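You operate a simulated robot arm through the tools that you are given. There is no shell and no other tool.

Carry out the task below with a simulated robot arm. There is one attempt and no reset: what you move stays moved.

JOB
Move the silo lever to mark 3, then press Load reset and balance each load into its band.
Fine: use the choke knobs; nothing trips again; the gate and row levers stay as they are.
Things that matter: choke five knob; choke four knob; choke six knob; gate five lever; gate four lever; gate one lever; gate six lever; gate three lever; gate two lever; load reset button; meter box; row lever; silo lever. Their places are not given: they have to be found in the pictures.

Only the result counts: the job must be done as asked and must still hold three seconds after the hand-in. Knocking over, shifting, dropping, spilling or breaking anything else fails it.

ROBOT AND FRAMES
A 7-joint arm with a two-finger parallel gripper, fixed in place. Base frame: the origin is at the foot of the arm, x ahead of it, y to its left, z up. Units: mm, degrees, N and s.
With the tool pointing down near the work surface it reaches from about 280 to 680 mm from the base axis. Its first joint turns from -66.0 to 66.0 degrees. Payload 1.57 kg.
The tool frame sits at the grasp point between the pads (the TCP): z along the fingers, y along the line on which they close. The tips reach 30 mm beyond it. The gripper opens to 110 mm. The fingers are 24 mm wide and 12 mm thick; the gripper's body (48 by 112 mm) begins 78 mm behind the TCP.
Orientation is told as [roll, pitch, yaw] about the base's x, y, z axes, in that order, counted from this pose: with the fingers straight down and closing along the base's y, the tool's x points along the base's -x, its y along +y and its z along -z.

CONTROLS
- The arm moves only by the tool nudge_tool. Its argument "steps" is a list of rows, each a list of 7 numbers: the turn, a rotation vector about the tool's x, y, z in degrees, then the shift along the tool's x, y, z in m, then the finger opening in m, from 0 to 0.11. In form: [[rx, ry, rz, dx, dy, dz, grip], ...]. A call has 1 to 20 rows; each row shifts and turns the commanded pose from where the row before left it, along the tool's axes as they then stand. Rows are played at 5 a second. More than 50 mm and 8.6 degrees between two rows, or a gripper value outside its range, and nothing of the call is played. A pose out of reach is approached as far as the arm can. The call stops where the force on the tool passes 40 N (or 10 N more than at its start, if that is more) or the arm is blocked; 0.2 s more then pass. Each finger travels about 108 mm/s and halts on what it meets, pressing with about 23 N; the grip force reading is that of the motor and also rises with nothing between the fingers. The clock runs only during rows and for 0.2 s after the last one: add rows that do not move to give the fingers time. It gives the time, the measured TCP pose, the force on the tool (base axes), the opening and the grip force at its end, in the units of the frame above (readings bear some noise), with the torque about the TCP (base axes, N m) and any sound that the robot's microphone picked up.
- Cameras (640 x 400 px; columns grow to the right, rows downward): "scene" is fixed at [158, -383.4, 1412.6]; the picture's right is [0.85, -0.53, 0.00], its down [-0.25, -0.40, -0.88] and it looks along [0.47, 0.75, -0.47] (base axes); focal length 282 px, centre (320, 200). "wrist" rides on the gripper at [70, 16, -141] in the tool frame; the picture's right is [-0.23, 0.97, 0.00], its down [-0.85, -0.20, -0.48] and it looks along [-0.47, -0.11, 0.88] (tool axes); focal length 222 px, centre (320, 200).
- camera(camera): a new picture of that camera. The clock stands still meanwhile.
- pixel_to_xyz(camera, pixels): for up to 12 pixels [column, row] of the newest picture of that camera ("zoom" is the newest enlarged one), the place [x, y, z] in the base frame of the surface seen there, good to about 3 mm. The clock stands still meanwhile.
- inspect(camera, box): a new picture of the part [left, top, right, bottom] of that camera's present view, enlarged. The clock stands still meanwhile.
- close_job(): hands the job in; it is judged then, once.

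Open the gripper and draw the arm clear of the work before you hand the job in, unless the task says otherwise.

The tools are called after "Call:" by a JSON object that holds its "name" and its "arguments". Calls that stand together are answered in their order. nudge_tool: Moves the arm, as the interface text tells. Its arguments: {"type":"object","properties":{"steps":{"type":"array","items":{"type":"array","items":{"type":"number"}}}},"required":["steps"]} The other tools are called the same way: camera (camera) takes a picture; pixel_to_xyz (camera, pixels) gives the place of the surface under pixels of a picture; inspect (camera, box) takes an enlarged picture of a part of a camera's view; close_job () hands the job in.

At the start:

```text
t: 0.0
tcp_pos: [324.4, 107.9, 1221.8]
tcp_rot: [0.1, 0.0, 0.0]
wrist_force: [0.6, 0.6, 0.5]
wrist_torque: [-0.01, 0.01, 0.02]
width: 109.8
gripper_force: 0.0
```

scene: 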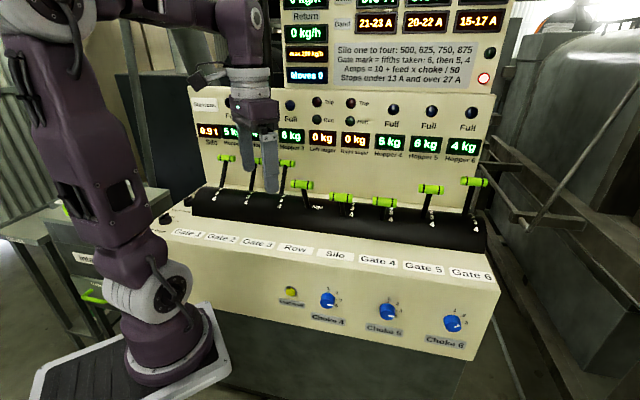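
wrist: 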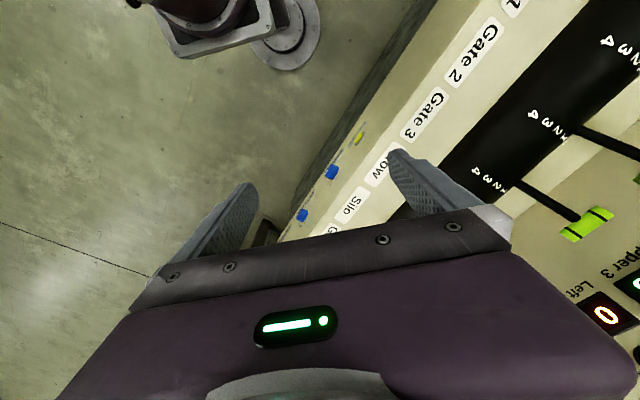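

The scene shows a console with levers, a meter box at the top and choke knobs on the front. I'll zoom in on the parts to read them.

Call:
{"name": "inspect", "arguments": {"camera": "scene", "box": [270, 0, 520, 100]}}

Call:
{"name": "inspect", "arguments": {"camera": "scene", "box": [180, 80, 500, 240]}}

Call:
{"name": "inspect", "arguments": {"camera": "scene", "box": [260, 180, 500, 350]}}

```text
2.56 times, centred on (395, 50) of scene
```

zoom: 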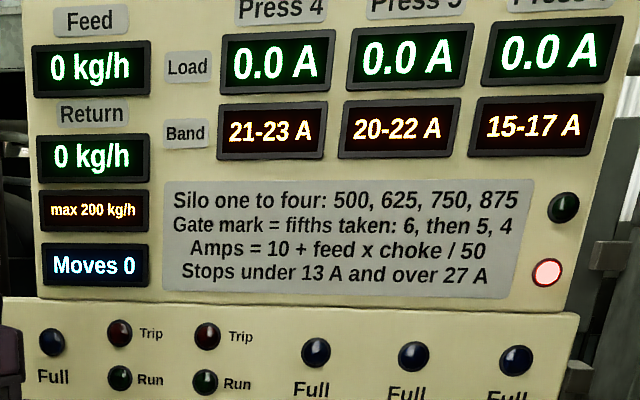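

```text
2.00 times, centred on (340, 160) of scene
```

zoom: 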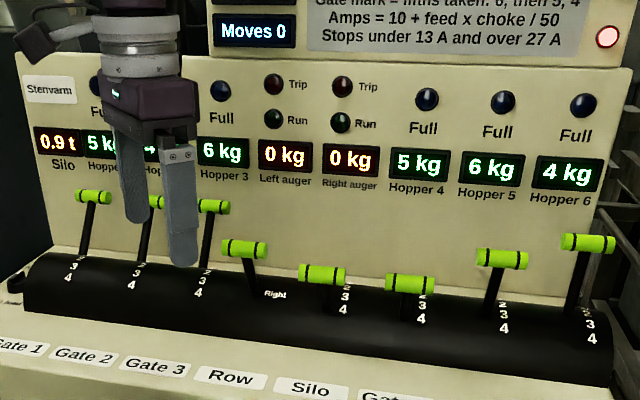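

```text
2.35 times, centred on (380, 265) of scene
```

zoom: 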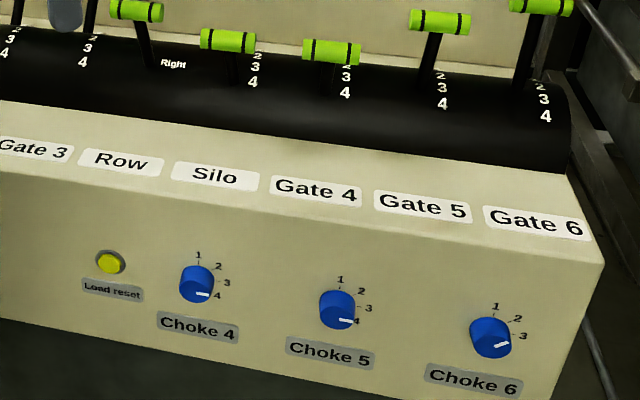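

Now a closer look at the lever marks, the knobs and the lamps.

Call:
{"name": "inspect", "arguments": {"camera": "scene", "box": [310, 165, 410, 228]}}

Call:
{"name": "inspect", "arguments": {"camera": "scene", "box": [405, 165, 505, 228]}}

Call:
{"name": "inspect", "arguments": {"camera": "scene", "box": [275, 280, 375, 343]}}

Call:
{"name": "inspect", "arguments": {"camera": "scene", "box": [370, 290, 480, 359]}}

Call:
{"name": "inspect", "arguments": {"camera": "scene", "box": [195, 140, 325, 221]}}

Call:
{"name": "camera", "arguments": {"camera": "scene"}}

```text
6.35 times, centred on (360, 196) of scene
```

zoom: 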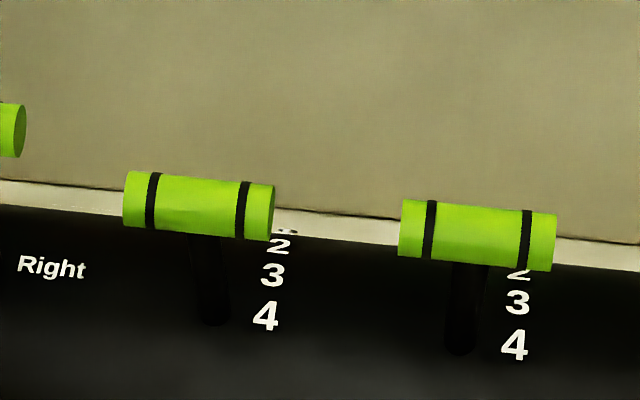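

```text
6.35 times, centred on (455, 196) of scene
```

zoom: 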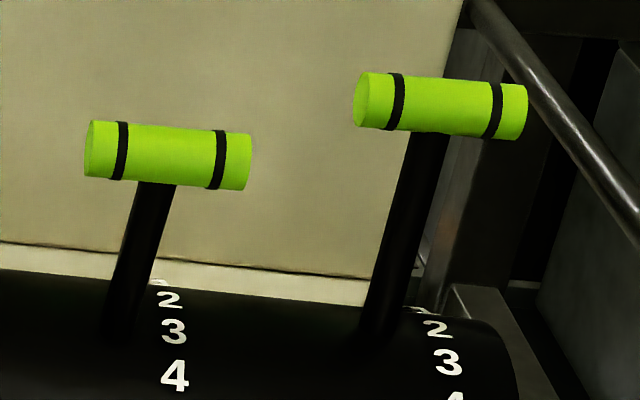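

```text
6.35 times, centred on (325, 312) of scene
```

zoom: 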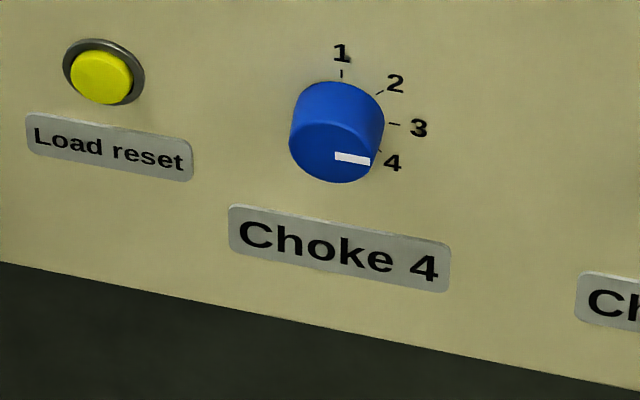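

```text
5.80 times, centred on (425, 324) of scene
```

zoom: 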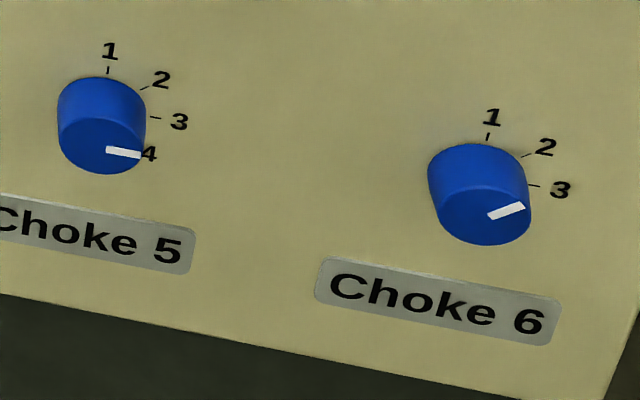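

```text
4.92 times, centred on (260, 180) of scene
```

zoom: 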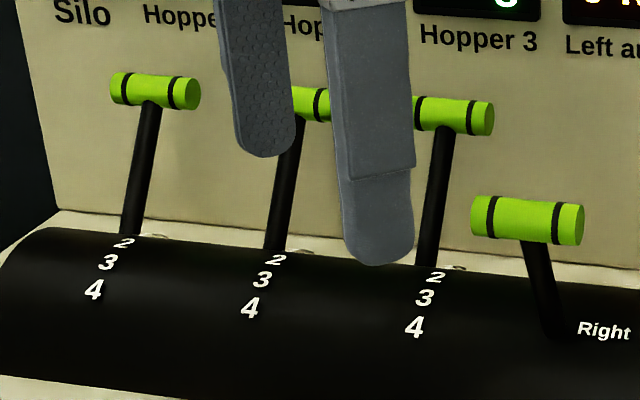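

```text
taken
```

scene: 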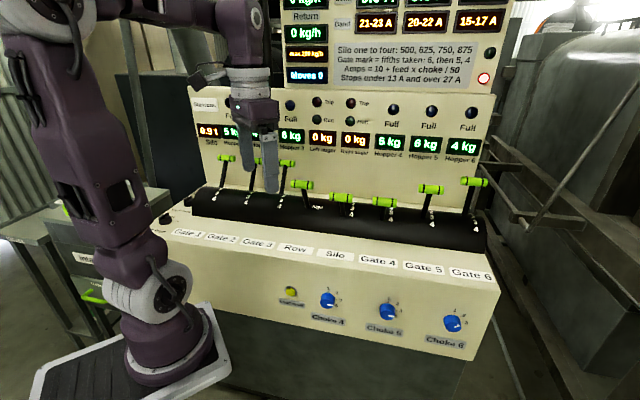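

I'll locate the main points: the handles, the knobs, the button and the front panel.

Call:
{"name": "pixel_to_xyz", "arguments": {"camera": "scene", "pixels": [[227, 158], [288, 162], [302, 185], [341, 197], [385, 202], [431, 189], [475, 182], [343, 214], [381, 219], [290, 291], [335, 254], [318, 206]]}}

Call:
{"name": "pixel_to_xyz", "arguments": {"camera": "scene", "pixels": [[327, 303], [387, 315], [453, 326], [290, 299], [400, 265], [300, 340], [480, 350], [495, 290], [440, 217], [200, 200], [484, 245], [490, 93]]}}

Call:
{"name": "inspect", "arguments": {"camera": "scene", "box": [305, 280, 355, 312]}}

```text
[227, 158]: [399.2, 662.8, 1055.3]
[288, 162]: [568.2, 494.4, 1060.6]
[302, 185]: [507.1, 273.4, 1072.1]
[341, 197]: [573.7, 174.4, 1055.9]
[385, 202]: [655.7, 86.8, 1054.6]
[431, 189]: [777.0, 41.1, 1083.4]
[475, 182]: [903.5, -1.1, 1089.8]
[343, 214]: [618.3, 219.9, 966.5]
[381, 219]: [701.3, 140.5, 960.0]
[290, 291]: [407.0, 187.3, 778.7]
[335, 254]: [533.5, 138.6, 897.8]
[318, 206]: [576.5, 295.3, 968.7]
```

```text
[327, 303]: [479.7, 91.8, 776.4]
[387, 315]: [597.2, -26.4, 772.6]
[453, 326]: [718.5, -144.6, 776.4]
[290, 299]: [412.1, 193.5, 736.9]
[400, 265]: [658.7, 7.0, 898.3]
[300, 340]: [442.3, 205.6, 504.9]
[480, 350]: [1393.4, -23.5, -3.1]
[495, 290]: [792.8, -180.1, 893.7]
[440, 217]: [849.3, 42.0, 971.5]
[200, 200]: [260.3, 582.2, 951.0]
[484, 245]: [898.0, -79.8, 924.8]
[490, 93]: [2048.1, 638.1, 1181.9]
```

```text
12.50 times, centred on (330, 296) of scene
```

zoom: 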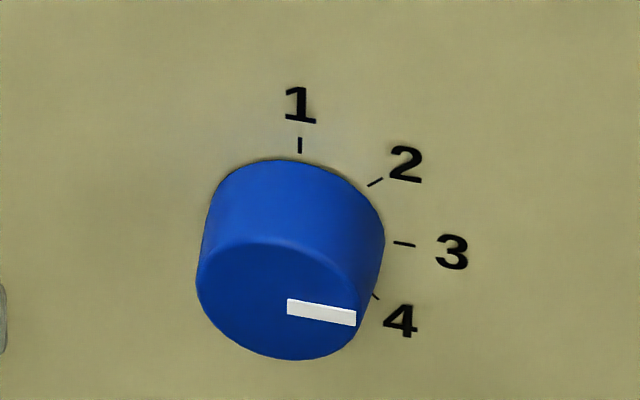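

Measuring the tick and pointer geometry of choke 4 in this zoom.

Call:
{"name": "pixel_to_xyz", "arguments": {"camera": "zoom", "pixels": [[300, 145], [375, 182], [405, 243], [378, 297], [290, 306], [352, 318], [277, 300], [100, 100], [550, 100], [100, 380], [550, 380], [290, 180]]}}

Call:
{"name": "inspect", "arguments": {"camera": "scene", "box": [365, 292, 415, 324]}}

```text
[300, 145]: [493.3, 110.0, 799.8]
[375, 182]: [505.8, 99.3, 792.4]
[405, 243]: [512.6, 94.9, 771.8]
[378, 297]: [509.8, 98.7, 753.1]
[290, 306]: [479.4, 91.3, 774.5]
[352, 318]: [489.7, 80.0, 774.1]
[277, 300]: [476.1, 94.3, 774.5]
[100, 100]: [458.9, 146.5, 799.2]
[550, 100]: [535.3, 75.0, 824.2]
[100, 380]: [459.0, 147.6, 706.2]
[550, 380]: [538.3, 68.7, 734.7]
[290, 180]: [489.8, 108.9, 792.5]
```

```text
12.50 times, centred on (390, 308) of scene
```

zoom: 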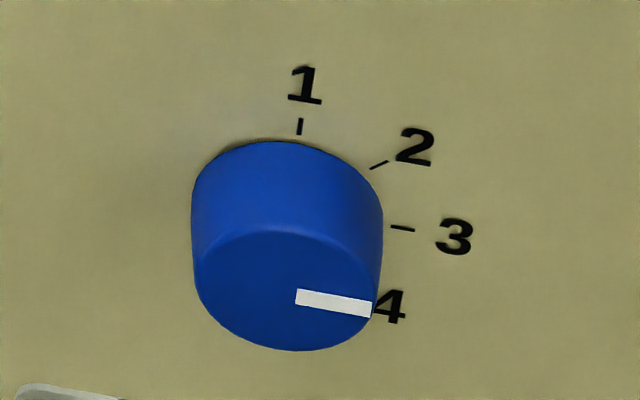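

Panel frame: u runs along the panel as (x−y)/√2, and v runs into it as (x+y)/√2. By handle arc, silo and gate 4 sit at mark 4, gate 5 at 3, gate 6 at 2 and gates 1–3 at 0. I'll measure the silo handle and the back panels more exactly.

Call:
{"name": "inspect", "arguments": {"camera": "scene", "box": [320, 180, 370, 212]}}

Call:
{"name": "pixel_to_xyz", "arguments": {"camera": "scene", "pixels": [[400, 180], [330, 170], [420, 60], [330, 60], [307, 50], [490, 78], [484, 77], [320, 103], [290, 105]]}}

Call:
{"name": "pixel_to_xyz", "arguments": {"camera": "zoom", "pixels": [[180, 160], [180, 190], [180, 230], [20, 200], [330, 240]]}}

```text
12.50 times, centred on (345, 196) of scene
```

zoom: 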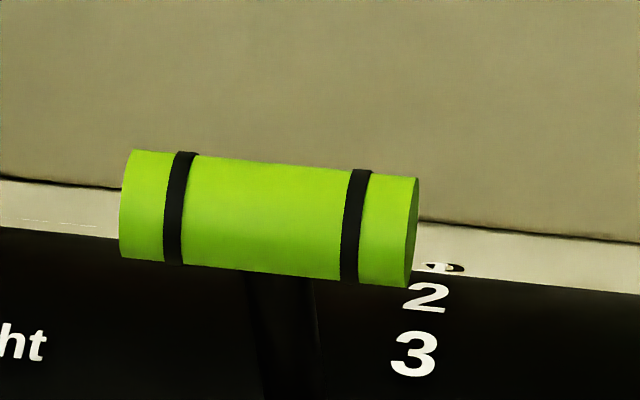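

```text
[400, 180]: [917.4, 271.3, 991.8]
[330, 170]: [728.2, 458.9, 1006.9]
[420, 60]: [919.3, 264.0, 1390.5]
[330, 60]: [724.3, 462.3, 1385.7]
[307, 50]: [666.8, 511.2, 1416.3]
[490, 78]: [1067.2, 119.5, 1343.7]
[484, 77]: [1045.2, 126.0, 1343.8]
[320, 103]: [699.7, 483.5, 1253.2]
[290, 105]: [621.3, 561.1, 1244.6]
```

```text
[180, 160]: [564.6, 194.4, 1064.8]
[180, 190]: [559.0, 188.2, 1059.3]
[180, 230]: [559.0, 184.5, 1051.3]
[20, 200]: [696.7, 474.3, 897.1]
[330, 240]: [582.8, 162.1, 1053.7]
```

Back panel is at v≈840, so there is room; the silo handle centre is near u 283, v 539, z 1052. I'll yaw the tool 45° so it closes along v and move above the handle with the gripper open.

Call:
{"name": "nudge_tool", "arguments": {"steps": [[0, 0, 7.5, 0, 0, 0, 0.11], [0, 0, 7.5, 0, 0, 0, 0.11], [0, 0, 7.5, 0, 0, 0, 0.11], [0, 0, 7.5, 0, 0, 0, 0.11], [0, 0, 7.5, 0, 0, 0, 0.11], [0, 0, 7.5, 0, 0, 0, 0.11], [0, 0, 0, -0.0216, 0.0388, 0.005, 0.11], [0, 0, 0, -0.0216, 0.0388, 0.005, 0.11], [0, 0, 0, -0.0216, 0.0388, 0.005, 0.11], [0, 0, 0, -0.0216, 0.0388, 0.005, 0.11], [0, 0, 0, -0.0216, 0.0388, 0.005, 0.11], [0, 0, 0, -0.0216, 0.0388, 0.005, 0.11], [0, 0, 0, 0, 0, 0, 0.11], [0, 0, 0, 0, 0, 0, 0.11]]}}

Call:
{"name": "camera", "arguments": {"camera": "scene"}}

Call:
{"name": "camera", "arguments": {"camera": "wrist"}}

```text
t: 3.0
tcp_pos: [571.2, 179.4, 1189.1]
tcp_rot: [-1.3, -0.2, -44.1]
wrist_force: [0.3, 0.9, 0.9]
wrist_torque: [-0.01, -0.02, 0.01]
width: 110.1
gripper_force: 0.0
out of reach, approached as far as the arm can: row 12
```

```text
taken
```

scene: 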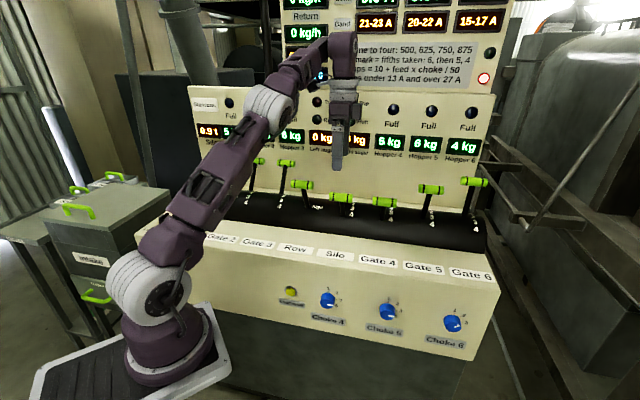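

```text
taken
```

wrist: 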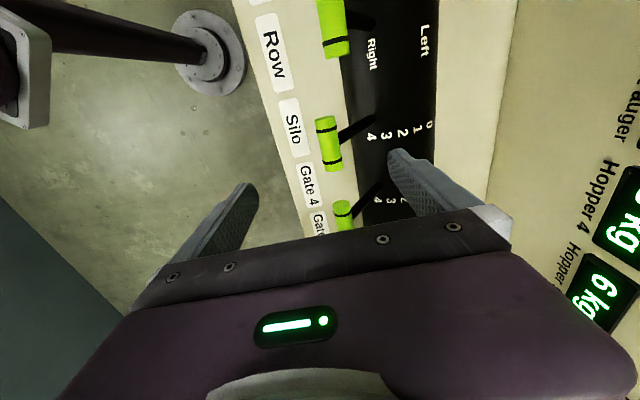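

The arm is at the edge of its reach with the tool vertical. I'll tilt the tool to line up with the silo lever stem (about 35° toward the console) and read the pose.

Call:
{"name": "nudge_tool", "arguments": {"steps": [[-7.5, 0, 0, 0, 0, 0, 0.08], [-7.5, 0, 0, 0, 0, 0, 0.08], [-7.5, 0, 0, 0, 0, 0, 0.08], [-7.5, 0, 0, 0, 0, 0, 0.08], [0, 0, 0, 0, 0, 0, 0.08]]}}

```text
t: 4.2
tcp_pos: [580.6, 179.7, 1193.1]
tcp_rot: [30.0, 0.0, -45.0]
wrist_force: [0.5, 0.5, 1.1]
wrist_torque: [0.02, -0.02, -0.01]
width: 80.2
gripper_force: 0.0
```

The pose is good (u 283.5, v 537.6). I'll move to a stand-off 70 mm from the handle along the tilted tool axis and look.

Call:
{"name": "nudge_tool", "arguments": {"steps": [[0, 0, 0, 0, -0.0231, 0.0176, 0.08], [0, 0, 0, 0, -0.0231, 0.0176, 0.08], [0, 0, 0, 0, -0.0231, 0.0176, 0.08], [0, 0, 0, 0, 0, 0, 0.08]]}}

Call:
{"name": "camera", "arguments": {"camera": "wrist"}}

Call:
{"name": "inspect", "arguments": {"camera": "scene", "box": [280, 110, 430, 220]}}

```text
t: 5.2
tcp_pos: [558.3, 157.4, 1111.7]
tcp_rot: [30.0, 0.0, -45.1]
wrist_force: [0.2, -0.8, -0.3]
wrist_torque: [-0.02, 0.02, 0.0]
width: 80.0
gripper_force: 0.1
```

```text
taken
```

wrist: 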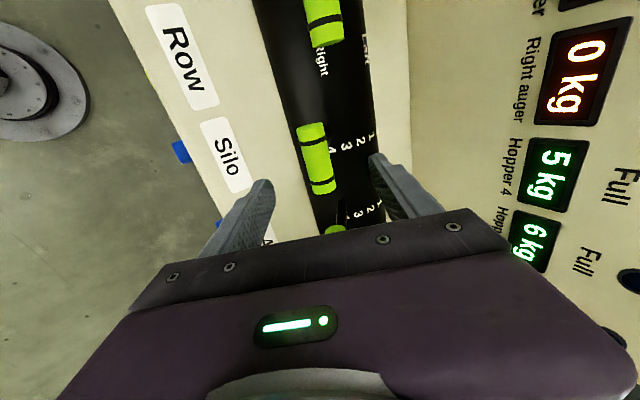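

```text
3.64 times, centred on (355, 165) of scene
```

zoom: 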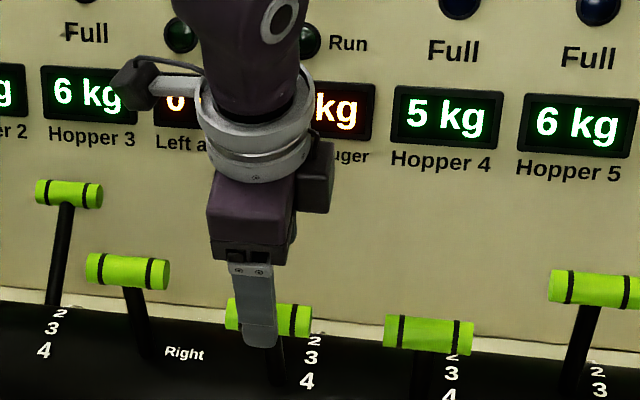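

The handle lies between the fingers, so I'll advance 66 mm along the tool axis with the gripper open.

Call:
{"name": "nudge_tool", "arguments": {"steps": [[0, 0, 0, 0, 0, 0.022, 0.08], [0, 0, 0, 0, 0, 0.022, 0.08], [0, 0, 0, 0, 0, 0.022, 0.08], [0, 0, 0, 0, 0, 0, 0.08]]}}

Call:
{"name": "camera", "arguments": {"camera": "wrist"}}

Call:
{"name": "inspect", "arguments": {"camera": "scene", "box": [280, 110, 430, 220]}}

```text
t: 6.2
tcp_pos: [582.8, 179.3, 1053.5]
tcp_rot: [30.0, 0.0, -45.0]
wrist_force: [0.0, -0.4, -0.4]
wrist_torque: [0.04, 0.03, -0.03]
width: 79.8
gripper_force: 0.1
```

```text
taken
```

wrist: 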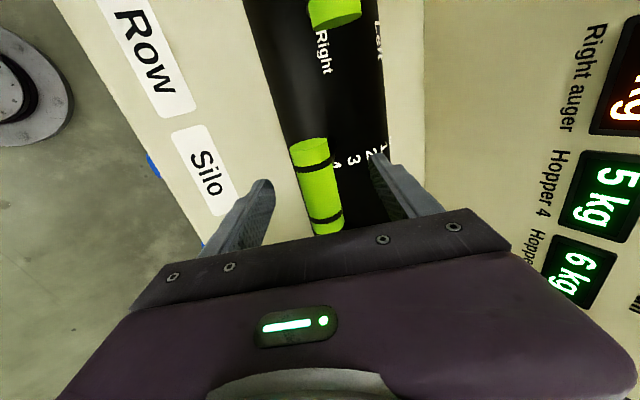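

```text
3.64 times, centred on (355, 165) of scene
```

zoom: 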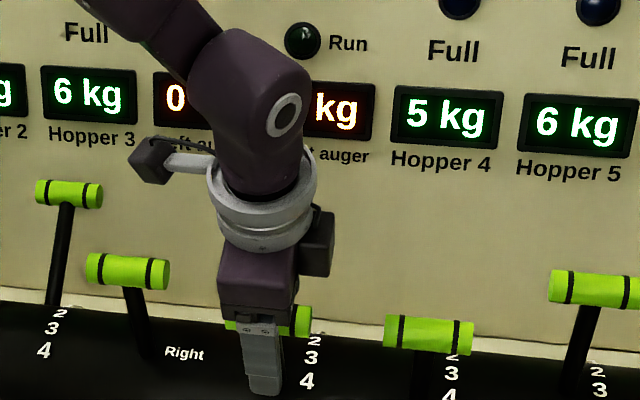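

The fingers straddle the handle, so I'll close gently and see what is gripped.

Call:
{"name": "nudge_tool", "arguments": {"steps": [[0, 0, 0, 0, 0, 0, 0.05], [0, 0, 0, 0, 0, 0, 0.035], [0, 0, 0, 0, 0, 0, 0.02], [0, 0, 0, 0, 0, 0, 0.02], [0, 0, 0, 0, 0, 0, 0.02]]}}

Call:
{"name": "inspect", "arguments": {"camera": "scene", "box": [280, 110, 430, 220]}}

Call:
{"name": "camera", "arguments": {"camera": "wrist"}}

```text
t: 7.4
tcp_pos: [581.7, 179.2, 1053.1]
tcp_rot: [30.0, 0.0, -44.9]
wrist_force: [3.3, 2.9, 0.9]
wrist_torque: [-0.01, -0.05, -0.02]
width: 24.6
gripper_force: 35.7
```

```text
3.64 times, centred on (355, 165) of scene
```

zoom: 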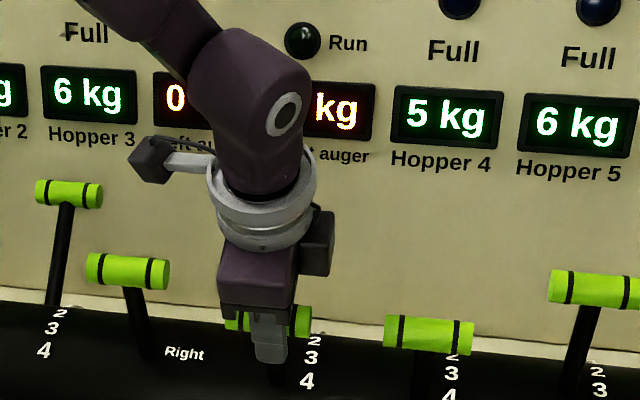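

```text
taken
```

wrist: 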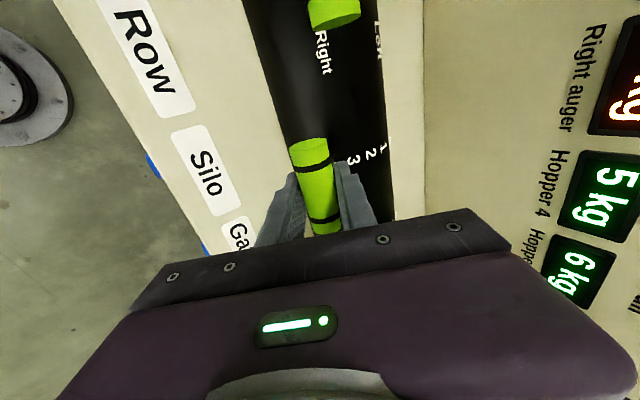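

Gripped (width 24.6 mm, TCP at u 284.6, v 538, z 1053). Next I'll drive the handle along its arc about one mark (≈17°) back toward mark 3.

Call:
{"name": "nudge_tool", "arguments": {"steps": [[1.5, 0, 0, 0, 0.0096, -0.0004, 0.02], [1.5, 0, 0, 0, 0.0096, -0.0002, 0.02], [1.5, 0, 0, 0, 0.0096, 0.0, 0.02], [1.5, 0, 0, 0, 0.0096, 0.0003, 0.02], [1.5, 0, 0, 0, 0.0096, 0.0005, 0.02], [1.5, 0, 0, 0, 0.0096, 0.0007, 0.02], [0, 0, 0, 0, 0, 0, 0.02]]}}

Call:
{"name": "inspect", "arguments": {"camera": "scene", "box": [280, 110, 430, 220]}}

Call:
{"name": "camera", "arguments": {"camera": "wrist"}}

```text
t: 9.0
tcp_pos: [618.5, 215.9, 1078.8]
tcp_rot: [21.1, -0.1, -45.0]
wrist_force: [-2.3, -2.0, 11.1]
wrist_torque: [0.33, 0.16, 0.14]
width: 24.8
gripper_force: 36.1
```

```text
3.64 times, centred on (355, 165) of scene
```

zoom: 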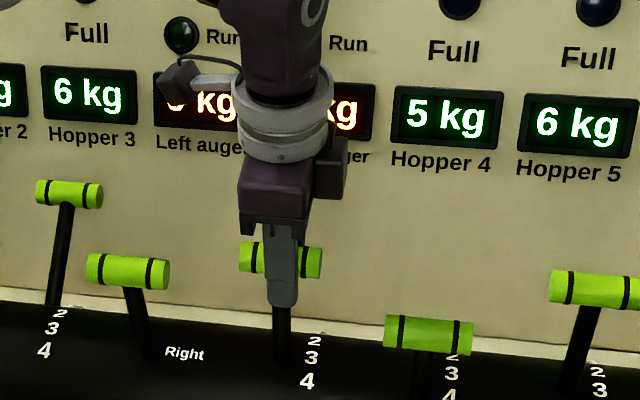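

```text
taken
```

wrist: 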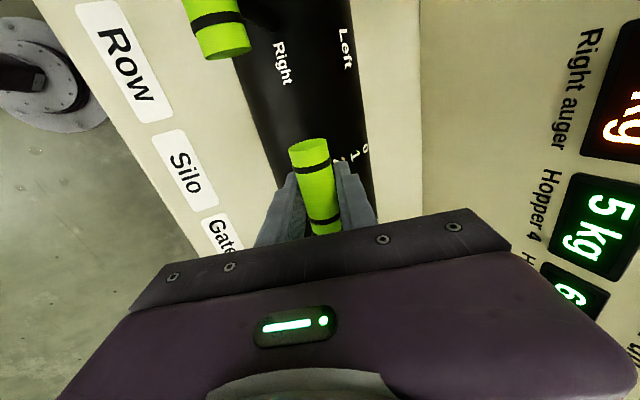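

The stem appears beside "3" (v 590, z 1079). I'll open the gripper and check where the lever stays.

Call:
{"name": "nudge_tool", "arguments": {"steps": [[0, 0, 0, 0, 0, 0, 0.04], [0, 0, 0, 0, 0, 0, 0.08], [0, 0, 0, 0, 0, 0, 0.08], [0, 0, 0, 0, 0, -0.03, 0.08], [0, 0, 0, 0, 0, -0.03, 0.08], [0, 0, 0, 0, 0, -0.03, 0.08], [0, 0, 0, 0, 0, 0, 0.08]]}}

Call:
{"name": "inspect", "arguments": {"camera": "scene", "box": [300, 150, 480, 240]}}

Call:
{"name": "inspect", "arguments": {"camera": "scene", "box": [270, 0, 520, 100]}}

Call:
{"name": "camera", "arguments": {"camera": "wrist"}}

```text
t: 10.6
tcp_pos: [593.1, 197.1, 1162.4]
tcp_rot: [21.0, 0.0, -45.0]
wrist_force: [-0.1, -0.3, 0.4]
wrist_torque: [-0.02, 0.0, 0.02]
width: 80.0
gripper_force: 0.0
```

```text
3.56 times, centred on (390, 195) of scene
```

zoom: 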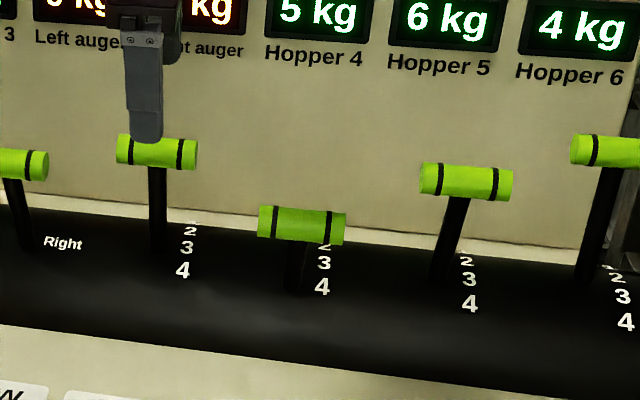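

```text
2.56 times, centred on (395, 50) of scene
```

zoom: 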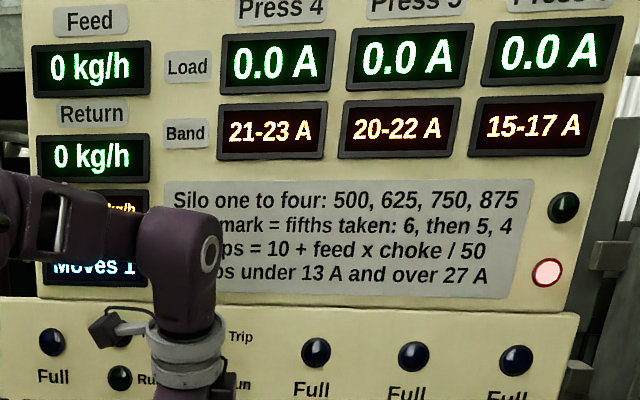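

```text
taken
```

wrist: 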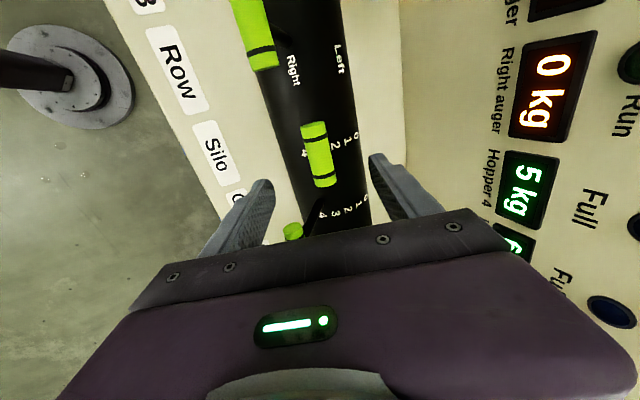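

"Moves 1" is shown and the silo stem base (160,250) is beside "3". I'll check the handle positions numerically and compare with gate 5.

Call:
{"name": "inspect", "arguments": {"camera": "scene", "box": [325, 165, 445, 235]}}

Call:
{"name": "camera", "arguments": {"camera": "scene"}}

Call:
{"name": "pixel_to_xyz", "arguments": {"camera": "scene", "pixels": [[352, 192], [350, 194], [431, 190], [475, 183], [385, 203], [302, 186]]}}

```text
5.33 times, centred on (385, 200) of scene
```

zoom: 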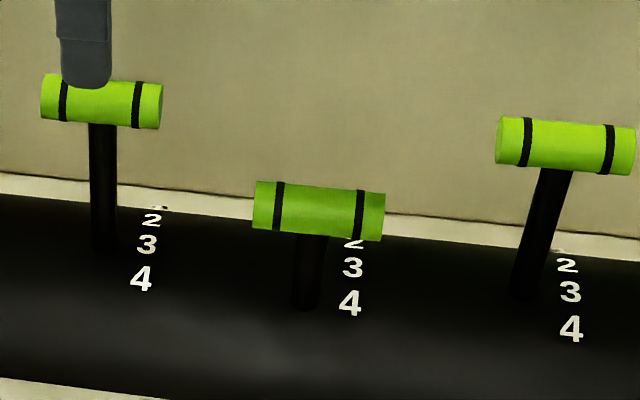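

```text
taken
```

scene: 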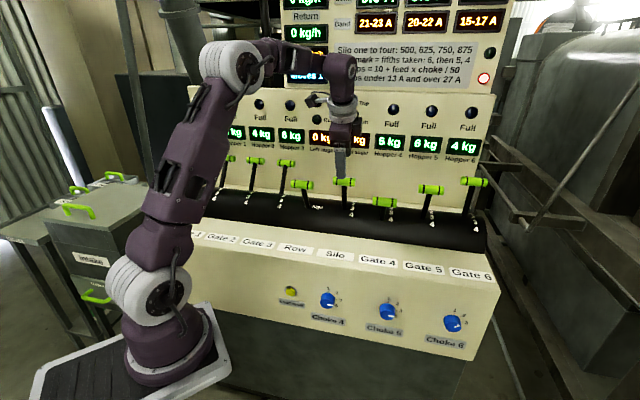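

```text
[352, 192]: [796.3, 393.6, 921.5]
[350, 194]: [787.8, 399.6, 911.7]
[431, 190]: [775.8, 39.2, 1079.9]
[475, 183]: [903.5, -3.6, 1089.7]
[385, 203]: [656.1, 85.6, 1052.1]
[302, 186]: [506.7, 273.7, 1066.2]
```

Checking the silo handle in the zoom, and gate 5 at the corresponding point.

Call:
{"name": "pixel_to_xyz", "arguments": {"camera": "zoom", "pixels": [[103, 105], [120, 105], [120, 115], [103, 160], [565, 145], [565, 155], [540, 210], [103, 220], [520, 275]]}}

```text
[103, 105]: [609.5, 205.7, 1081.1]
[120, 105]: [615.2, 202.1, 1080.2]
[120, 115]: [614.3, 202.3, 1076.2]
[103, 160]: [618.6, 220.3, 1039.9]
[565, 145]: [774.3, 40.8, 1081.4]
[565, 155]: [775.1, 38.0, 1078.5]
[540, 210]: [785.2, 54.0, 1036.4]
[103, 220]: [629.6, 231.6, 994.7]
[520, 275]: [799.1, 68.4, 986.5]
```

Silo is at mark 3: its handle and stem match gate 5 (v≈577 at z≈1081). Next I'll back out at constant height, closing the gripper on the way.

Call:
{"name": "nudge_tool", "arguments": {"steps": [[0, 0, 0, 0, -0.0362, -0.0139, 0.06], [0, 0, 0, 0, -0.0362, -0.0139, 0.03], [0, 0, 0, 0, -0.0362, -0.0139, 0.0], [0, 0, 0, 0, -0.0362, -0.0139, 0.0], [0, 0, 0, 0, -0.0362, -0.0139, 0.0], [0, 0, 0, 0, -0.0362, -0.0139, 0.0], [0, 0, 0, 0, -0.0362, -0.0139, 0.0], [0, 0, 0, 0, -0.0362, -0.0139, 0.0], [-7.7, 0, 0, 0, 0, 0, 0], [-7.7, 0, 0, 0, 0, 0, 0], [-7.7, 0, 0, 0, 0, 0, 0], [-7.7, 0, 0, 0, 0, 0, 0], [-7.7, 0, 0, 0, 0, 0, 0], [-7.7, 0, 0, 0, 0, 0, 0], [-7.7, 0, 0, 0, 0, 0, 0], [-7.7, 0, 0, 0, 0, 0, 0], [-7.4, 0, 0, 0, 0, 0, 0], [0, 0, 0, 0, 0, 0, 0]]}}

Call:
{"name": "camera", "arguments": {"camera": "scene"}}

```text
t: 14.4
tcp_pos: [375.4, -25.2, 1161.7]
tcp_rot: [90.1, 0.0, -45.1]
wrist_force: [0.5, -0.6, 0.4]
wrist_torque: [0.0, -0.01, -0.02]
width: 0.1
gripper_force: 21.5
```

```text
taken
```

scene: 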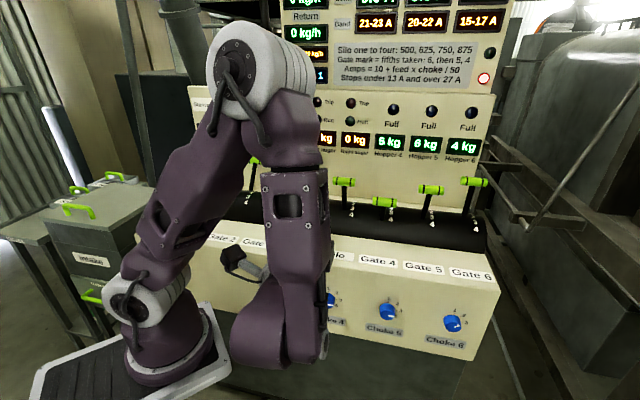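

The tool is horizontal and facing the console at u 283, v 248. I'll lower to the knob/button height.

Call:
{"name": "nudge_tool", "arguments": {"steps": [[0, 0, 0, 0, -0.0425, 0, 0], [0, 0, 0, 0, -0.0425, 0, 0], [0, 0, 0, 0, -0.0425, 0, 0], [0, 0, 0, 0, -0.0425, 0, 0], [0, 0, 0, 0, -0.0425, 0, 0], [0, 0, 0, 0, -0.0425, 0, 0], [0, 0, 0, 0, -0.0425, 0, 0], [0, 0, 0, 0, -0.0425, 0, 0], [0, 0, 0, 0, -0.0425, 0, 0], [0, 0, 0, 0, 0, 0, 0]]}}

Call:
{"name": "camera", "arguments": {"camera": "scene"}}

Call:
{"name": "camera", "arguments": {"camera": "wrist"}}

```text
t: 16.6
tcp_pos: [373.5, -27.0, 780.8]
tcp_rot: [90.0, 0.0, -45.0]
wrist_force: [0.3, -0.5, 0.2]
wrist_torque: [-0.01, 0.03, 0.01]
width: 0.0
gripper_force: 21.5
```

```text
taken
```

scene: 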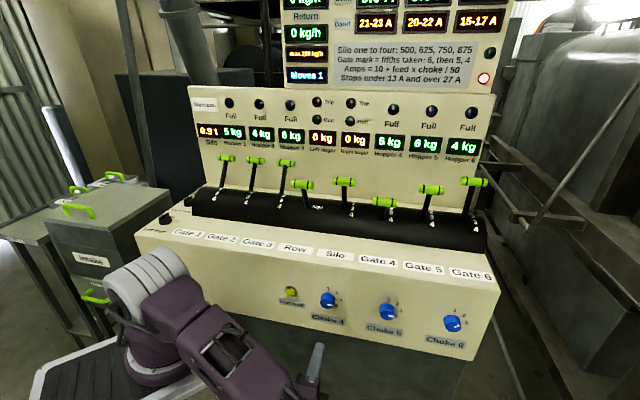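

```text
taken
```

wrist: 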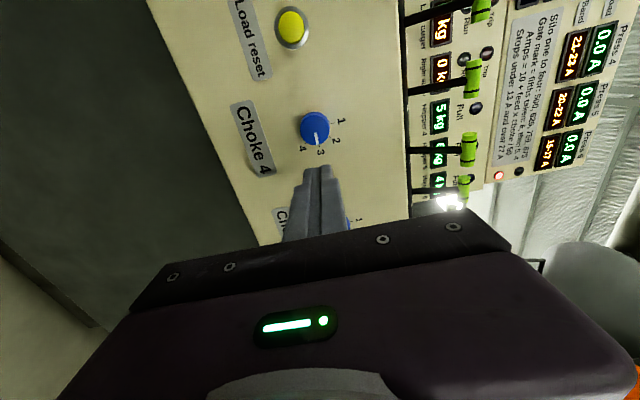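

Everything is in view and choke 4's pointer is on 3. I'll measure the button and knob centres with both cameras.

Call:
{"name": "inspect", "arguments": {"camera": "scene", "box": [275, 280, 325, 312]}}

Call:
{"name": "pixel_to_xyz", "arguments": {"camera": "wrist", "pixels": [[291, 27], [315, 127], [318, 138], [300, 60], [285, 40]]}}

Call:
{"name": "inspect", "arguments": {"camera": "wrist", "box": [220, 0, 380, 180]}}

Call:
{"name": "inspect", "arguments": {"camera": "scene", "box": [430, 302, 480, 334]}}

```text
12.50 times, centred on (300, 296) of scene
```

zoom: 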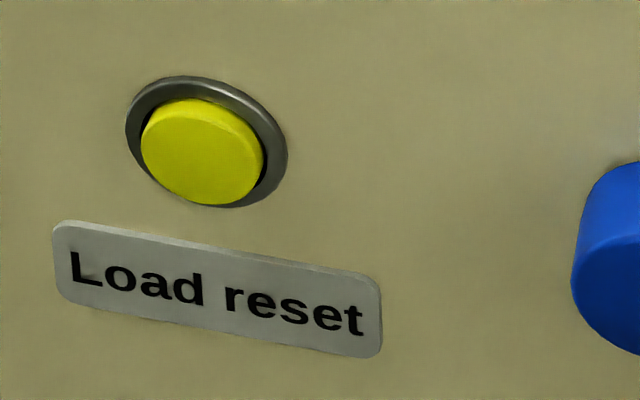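

```text
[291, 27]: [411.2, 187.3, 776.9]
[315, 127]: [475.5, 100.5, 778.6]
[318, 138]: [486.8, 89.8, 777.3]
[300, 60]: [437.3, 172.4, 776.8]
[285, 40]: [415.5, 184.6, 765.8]
```

```text
2.22 times, centred on (300, 90) of wrist
```

zoom: 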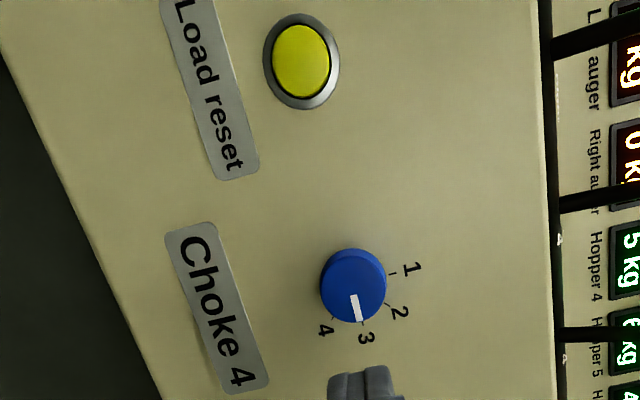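

```text
12.50 times, centred on (455, 318) of scene
```

zoom: 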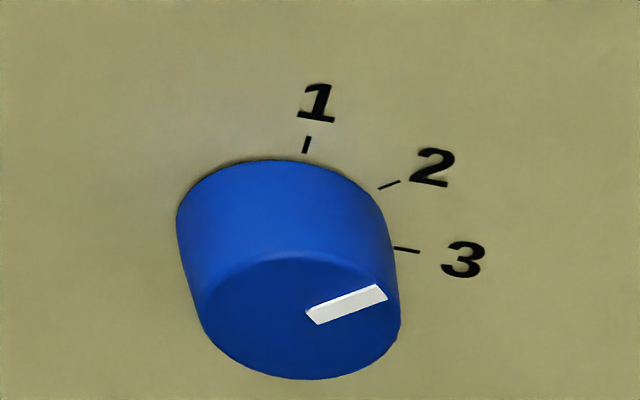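

Measuring choke 6's pointer and ticks, since it sits between marks.

Call:
{"name": "pixel_to_xyz", "arguments": {"camera": "zoom", "pixels": [[315, 316], [382, 292], [306, 144], [389, 185], [407, 249], [230, 300], [300, 345]]}}

Call:
{"name": "pixel_to_xyz", "arguments": {"camera": "scene", "pixels": [[290.8, 291.7], [386.6, 314.7], [453, 325]]}}

```text
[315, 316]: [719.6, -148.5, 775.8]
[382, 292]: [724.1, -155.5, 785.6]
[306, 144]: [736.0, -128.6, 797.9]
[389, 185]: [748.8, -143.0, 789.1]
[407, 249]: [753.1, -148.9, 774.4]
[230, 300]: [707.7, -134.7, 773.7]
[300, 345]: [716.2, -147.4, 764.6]
```

```text
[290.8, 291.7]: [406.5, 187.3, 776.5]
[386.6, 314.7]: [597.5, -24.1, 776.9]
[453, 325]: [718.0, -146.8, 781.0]
```

Choke 6 reads 2 (pointer ≈45°) and chokes 4 and 5 read 3. By the formula, resetting at silo 3 gives about 18.6, 26.2 and 22 A, so nothing trips. I'll move closed fingertips in front of the button (u 156, z 776.5).

Call:
{"name": "nudge_tool", "arguments": {"steps": [[0, 0, 0, 0, -0.002, 0.045, 0], [0, 0, 0, 0, -0.002, 0.045, 0], [0, 0, 0, 0.042, 0, 0.005, 0], [0, 0, 0, 0.042, 0, 0.005, 0], [0, 0, 0, 0.043, 0, 0.005, 0], [0, 0, 0, 0, 0, 0.02, 0], [0, 0, 0, 0, 0, 0, 0]]}}

Call:
{"name": "camera", "arguments": {"camera": "scene"}}

Call:
{"name": "camera", "arguments": {"camera": "wrist"}}

```text
t: 18.2
tcp_pos: [379.3, 147.9, 782.6]
tcp_rot: [90.0, 0.0, -45.0]
wrist_force: [0.5, 0.2, -0.1]
wrist_torque: [0.02, -0.04, -0.01]
width: 0.1
gripper_force: 21.8
out of reach, approached as far as the arm can: row 5
```

```text
taken
```

scene: 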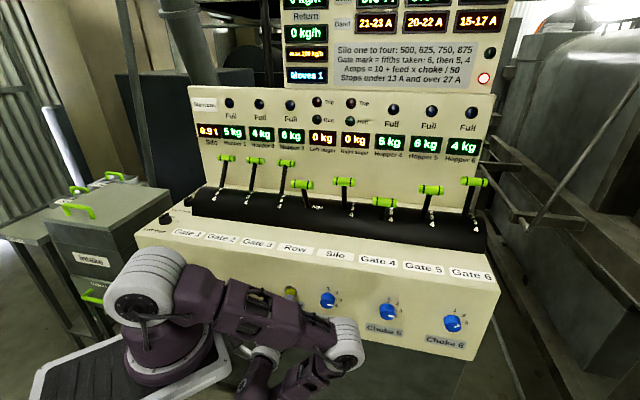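

```text
taken
```

wrist: 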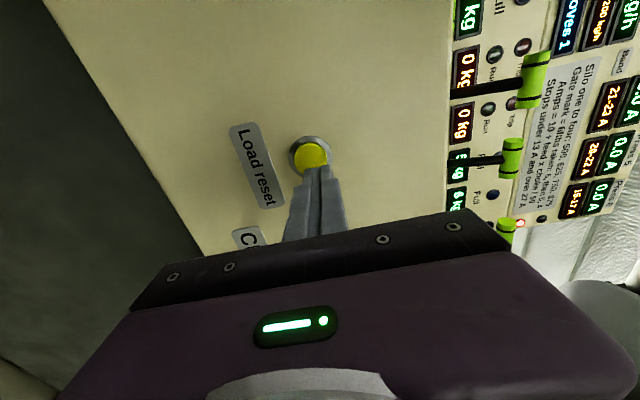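

The reading is a bit off the commanded spot (u 163.6, z 782.6) after an out-of-reach row. I'll let it settle and move slightly forward, where reach should be better.

Call:
{"name": "nudge_tool", "arguments": {"steps": [[0, 0, 0, 0, 0, 0.008, 0], [0, 0, 0, 0, 0, 0, 0], [0, 0, 0, 0, 0, 0, 0]]}}

Call:
{"name": "inspect", "arguments": {"camera": "wrist", "box": [240, 100, 400, 200]}}

```text
t: 19.0
tcp_pos: [386.9, 154.2, 782.2]
tcp_rot: [90.0, 0.0, -45.0]
wrist_force: [-0.1, -0.3, -0.6]
wrist_torque: [-0.02, 0.02, 0.03]
width: 0.1
gripper_force: 21.3
```

```text
4.00 times, centred on (320, 150) of wrist
```

zoom: 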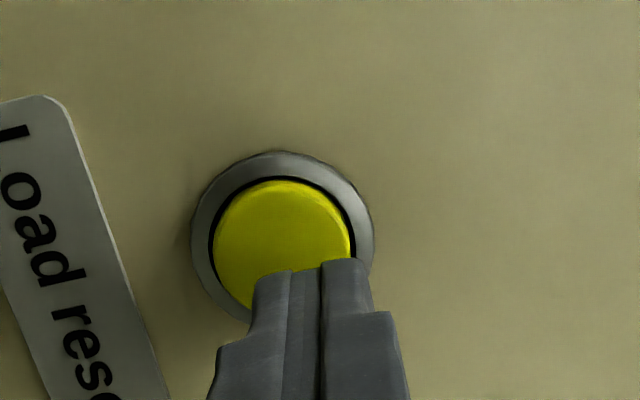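

The commanded pose was clamped at u 164.5, z 782. I'll correct to u 156.5, z 777 first.

Call:
{"name": "nudge_tool", "arguments": {"steps": [[0, 0, 0, 0.008, -0.0055, 0, 0], [0, 0, 0, 0, 0, 0, 0]]}}

Call:
{"name": "inspect", "arguments": {"camera": "wrist", "box": [240, 100, 400, 200]}}

```text
t: 19.6
tcp_pos: [381.4, 159.4, 776.2]
tcp_rot: [90.1, 0.0, -45.0]
wrist_force: [0.6, -0.7, 0.2]
wrist_torque: [0.01, -0.03, 0.0]
width: 0.2
gripper_force: 21.2
```

```text
4.00 times, centred on (320, 150) of wrist
```

zoom: 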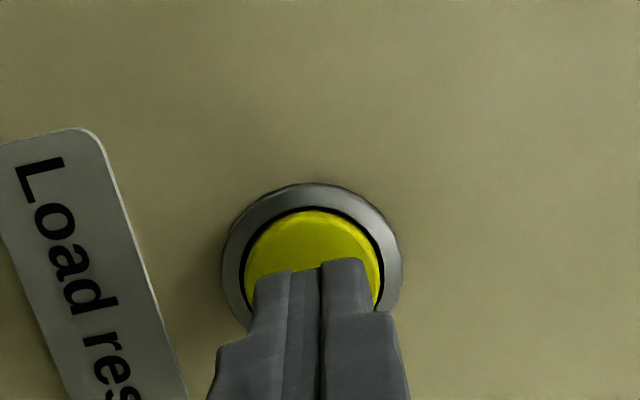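

Aligned with the button (u 157, z 776). I'll press forward in small steps, watching force and sound.

Call:
{"name": "nudge_tool", "arguments": {"steps": [[0, 0, 0, 0, 0, 0.004, 0], [0, 0, 0, 0, 0, 0.003, 0], [0, 0, 0, 0, 0, 0.003, 0], [0, 0, 0, 0, 0, 0.002, 0], [0, 0, 0, 0, 0, 0, 0]]}}

Call:
{"name": "inspect", "arguments": {"camera": "scene", "box": [270, 0, 520, 100]}}

```text
t: 20.8
tcp_pos: [389.5, 168.0, 776.3]
tcp_rot: [90.1, 0.0, -45.0]
wrist_force: [-1.2, -1.1, 0.5]
wrist_torque: [-0.02, 0.01, -0.02]
width: 0.2
gripper_force: 21.0
```

```text
2.56 times, centred on (395, 50) of scene
```

zoom: 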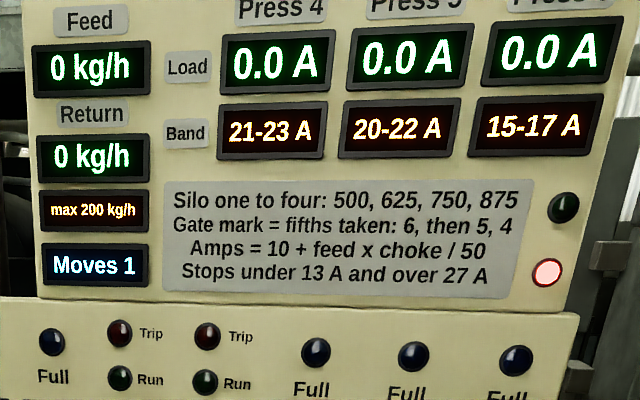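

Light contact only (about 1.6 N). I'll push a little further in fine steps.

Call:
{"name": "nudge_tool", "arguments": {"steps": [[0, 0, 0, 0, 0, 0.0015, 0], [0, 0, 0, 0, 0, 0.0015, 0], [0, 0, 0, 0, 0, 0, 0]]}}

Call:
{"name": "inspect", "arguments": {"camera": "scene", "box": [270, 0, 520, 100]}}

```text
t: 21.6
tcp_pos: [390.6, 170.6, 776.5]
tcp_rot: [90.0, 0.0, -45.1]
wrist_force: [-6.8, -2.6, -1.2]
wrist_torque: [-0.02, 0.07, 0.08]
width: 0.1
gripper_force: 21.1
heard: click
```

```text
2.56 times, centred on (395, 50) of scene
```

zoom: 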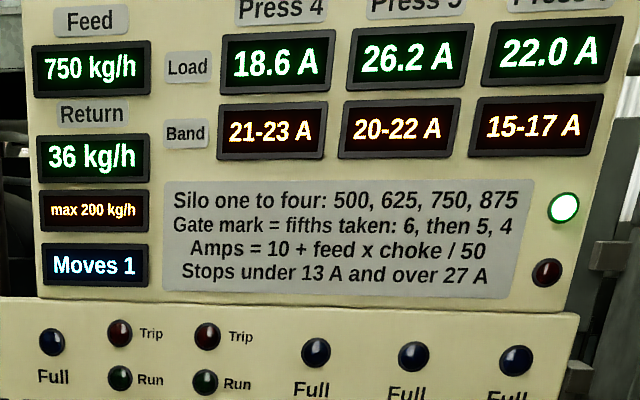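

Reset worked: it clicked, the green lamp is on, and loads read 18.6 / 26.2 / 22.0 A as predicted. Targets are choke 4→4, choke 5→2 and choke 6→1. I'll back off the button and go in front of choke 4, opening the gripper.

Call:
{"name": "nudge_tool", "arguments": {"steps": [[0, 0, 0, 0, 0, -0.01, 0], [0, 0, 0, 0, 0, -0.012, 0], [0, 0, 0, -0.038, -0.0007, -0.01, 0.02], [0, 0, 0, -0.038, -0.0007, -0.012, 0.04], [0, 0, 0, -0.038, -0.0007, -0.012, 0.06], [0, 0, 0, 0, 0, 0, 0.06]]}}

Call:
{"name": "camera", "arguments": {"camera": "wrist"}}

Call:
{"name": "inspect", "arguments": {"camera": "scene", "box": [270, 0, 520, 100]}}

```text
t: 23.0
tcp_pos: [432.3, 49.7, 771.7]
tcp_rot: [90.0, 0.1, -45.0]
wrist_force: [0.2, -1.3, -0.3]
wrist_torque: [0.0, 0.0, -0.04]
width: 60.1
gripper_force: 0.1
```

```text
taken
```

wrist: 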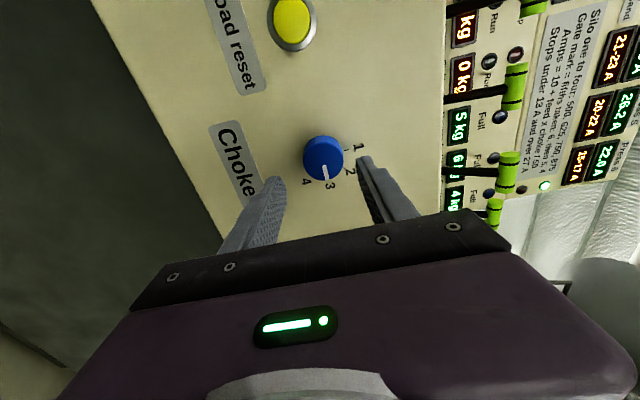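

```text
2.56 times, centred on (395, 50) of scene
```

zoom: 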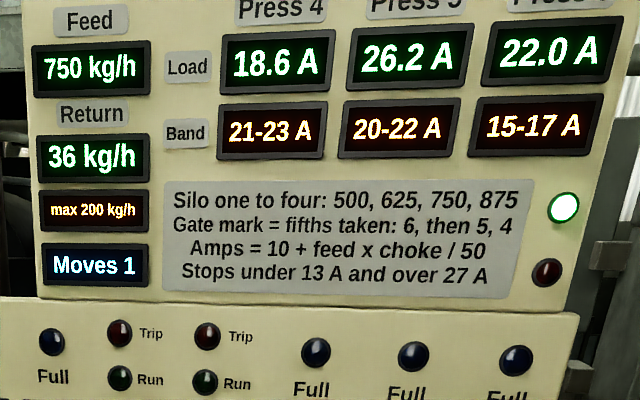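

In front of choke 4 (u 270.5, v 341, z 771.7). I'll raise 2.8 mm and advance 50 mm so the fingers straddle the knob.

Call:
{"name": "nudge_tool", "arguments": {"steps": [[0, 0, 0, 0, 0.0028, 0.017, 0.06], [0, 0, 0, 0, 0, 0.017, 0.06], [0, 0, 0, 0, 0, 0.016, 0.06], [0, 0, 0, 0, 0, 0, 0.06]]}}

Call:
{"name": "camera", "arguments": {"camera": "wrist"}}

Call:
{"name": "inspect", "arguments": {"camera": "scene", "box": [270, 260, 400, 350]}}

```text
t: 24.0
tcp_pos: [465.9, 85.2, 775.2]
tcp_rot: [89.9, 0.1, -45.0]
wrist_force: [0.6, -0.5, -0.1]
wrist_torque: [0.01, -0.01, 0.02]
width: 60.1
gripper_force: 0.1
```

```text
taken
```

wrist: 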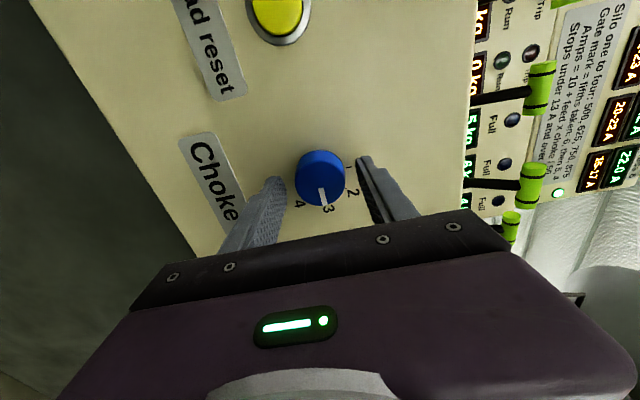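

```text
4.44 times, centred on (335, 305) of scene
```

zoom: 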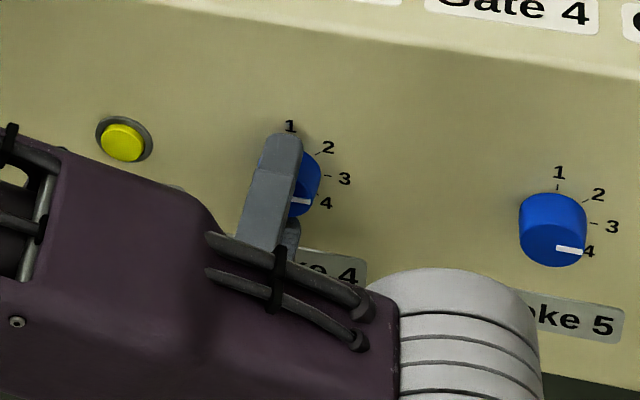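

The fingers are above and below the choke 4 knob, so I'll close on it.

Call:
{"name": "nudge_tool", "arguments": {"steps": [[0, 0, 0, 0, 0, 0, 0.045], [0, 0, 0, 0, 0, 0, 0.03], [0, 0, 0, 0, 0, 0, 0.03], [0, 0, 0, 0, 0, 0, 0.03]]}}

Call:
{"name": "camera", "arguments": {"camera": "wrist"}}

Call:
{"name": "inspect", "arguments": {"camera": "scene", "box": [270, 0, 520, 100]}}

```text
t: 25.0
tcp_pos: [464.9, 84.7, 774.3]
tcp_rot: [90.0, 0.0, -44.9]
wrist_force: [1.3, 1.9, -1.9]
wrist_torque: [-0.07, 0.06, -0.03]
width: 40.4
gripper_force: 45.1
```

```text
taken
```

wrist: 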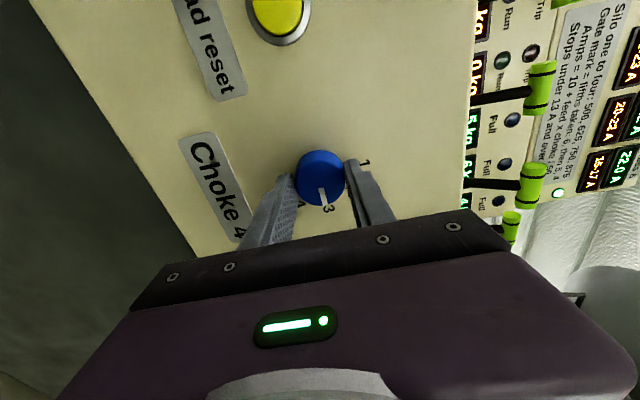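

```text
2.56 times, centred on (395, 50) of scene
```

zoom: 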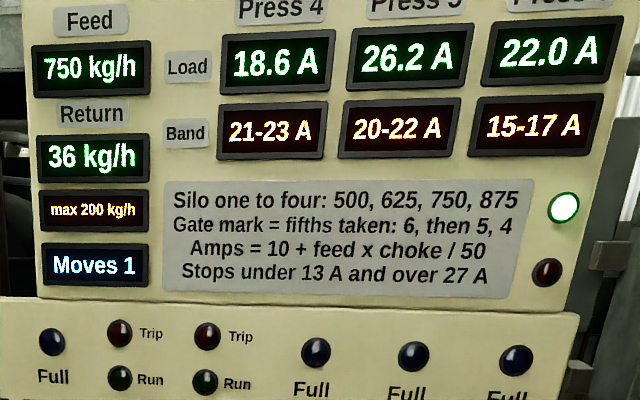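

Gripped (40.4 mm). I'll turn clockwise a first 14° to check the sense on the display.

Call:
{"name": "nudge_tool", "arguments": {"steps": [[0, 0, 7, 0, 0, 0, 0.03], [0, 0, 7, 0, 0, 0, 0.03], [0, 0, 0, 0, 0, 0, 0.03]]}}

Call:
{"name": "inspect", "arguments": {"camera": "scene", "box": [270, 0, 520, 100]}}

Call:
{"name": "camera", "arguments": {"camera": "wrist"}}

```text
t: 25.8
tcp_pos: [466.6, 85.0, 774.4]
tcp_rot: [90.0, 14.1, -44.9]
wrist_force: [-27.0, -20.5, 6.8]
wrist_torque: [0.15, -0.15, -0.01]
width: 40.2
gripper_force: 44.6
```

```text
2.56 times, centred on (395, 50) of scene
```

zoom: 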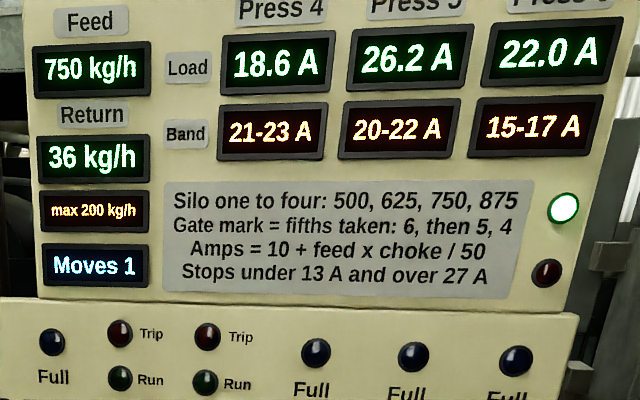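

```text
taken
```

wrist: 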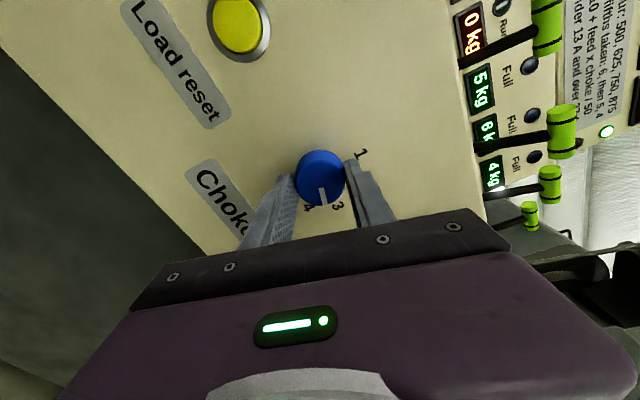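

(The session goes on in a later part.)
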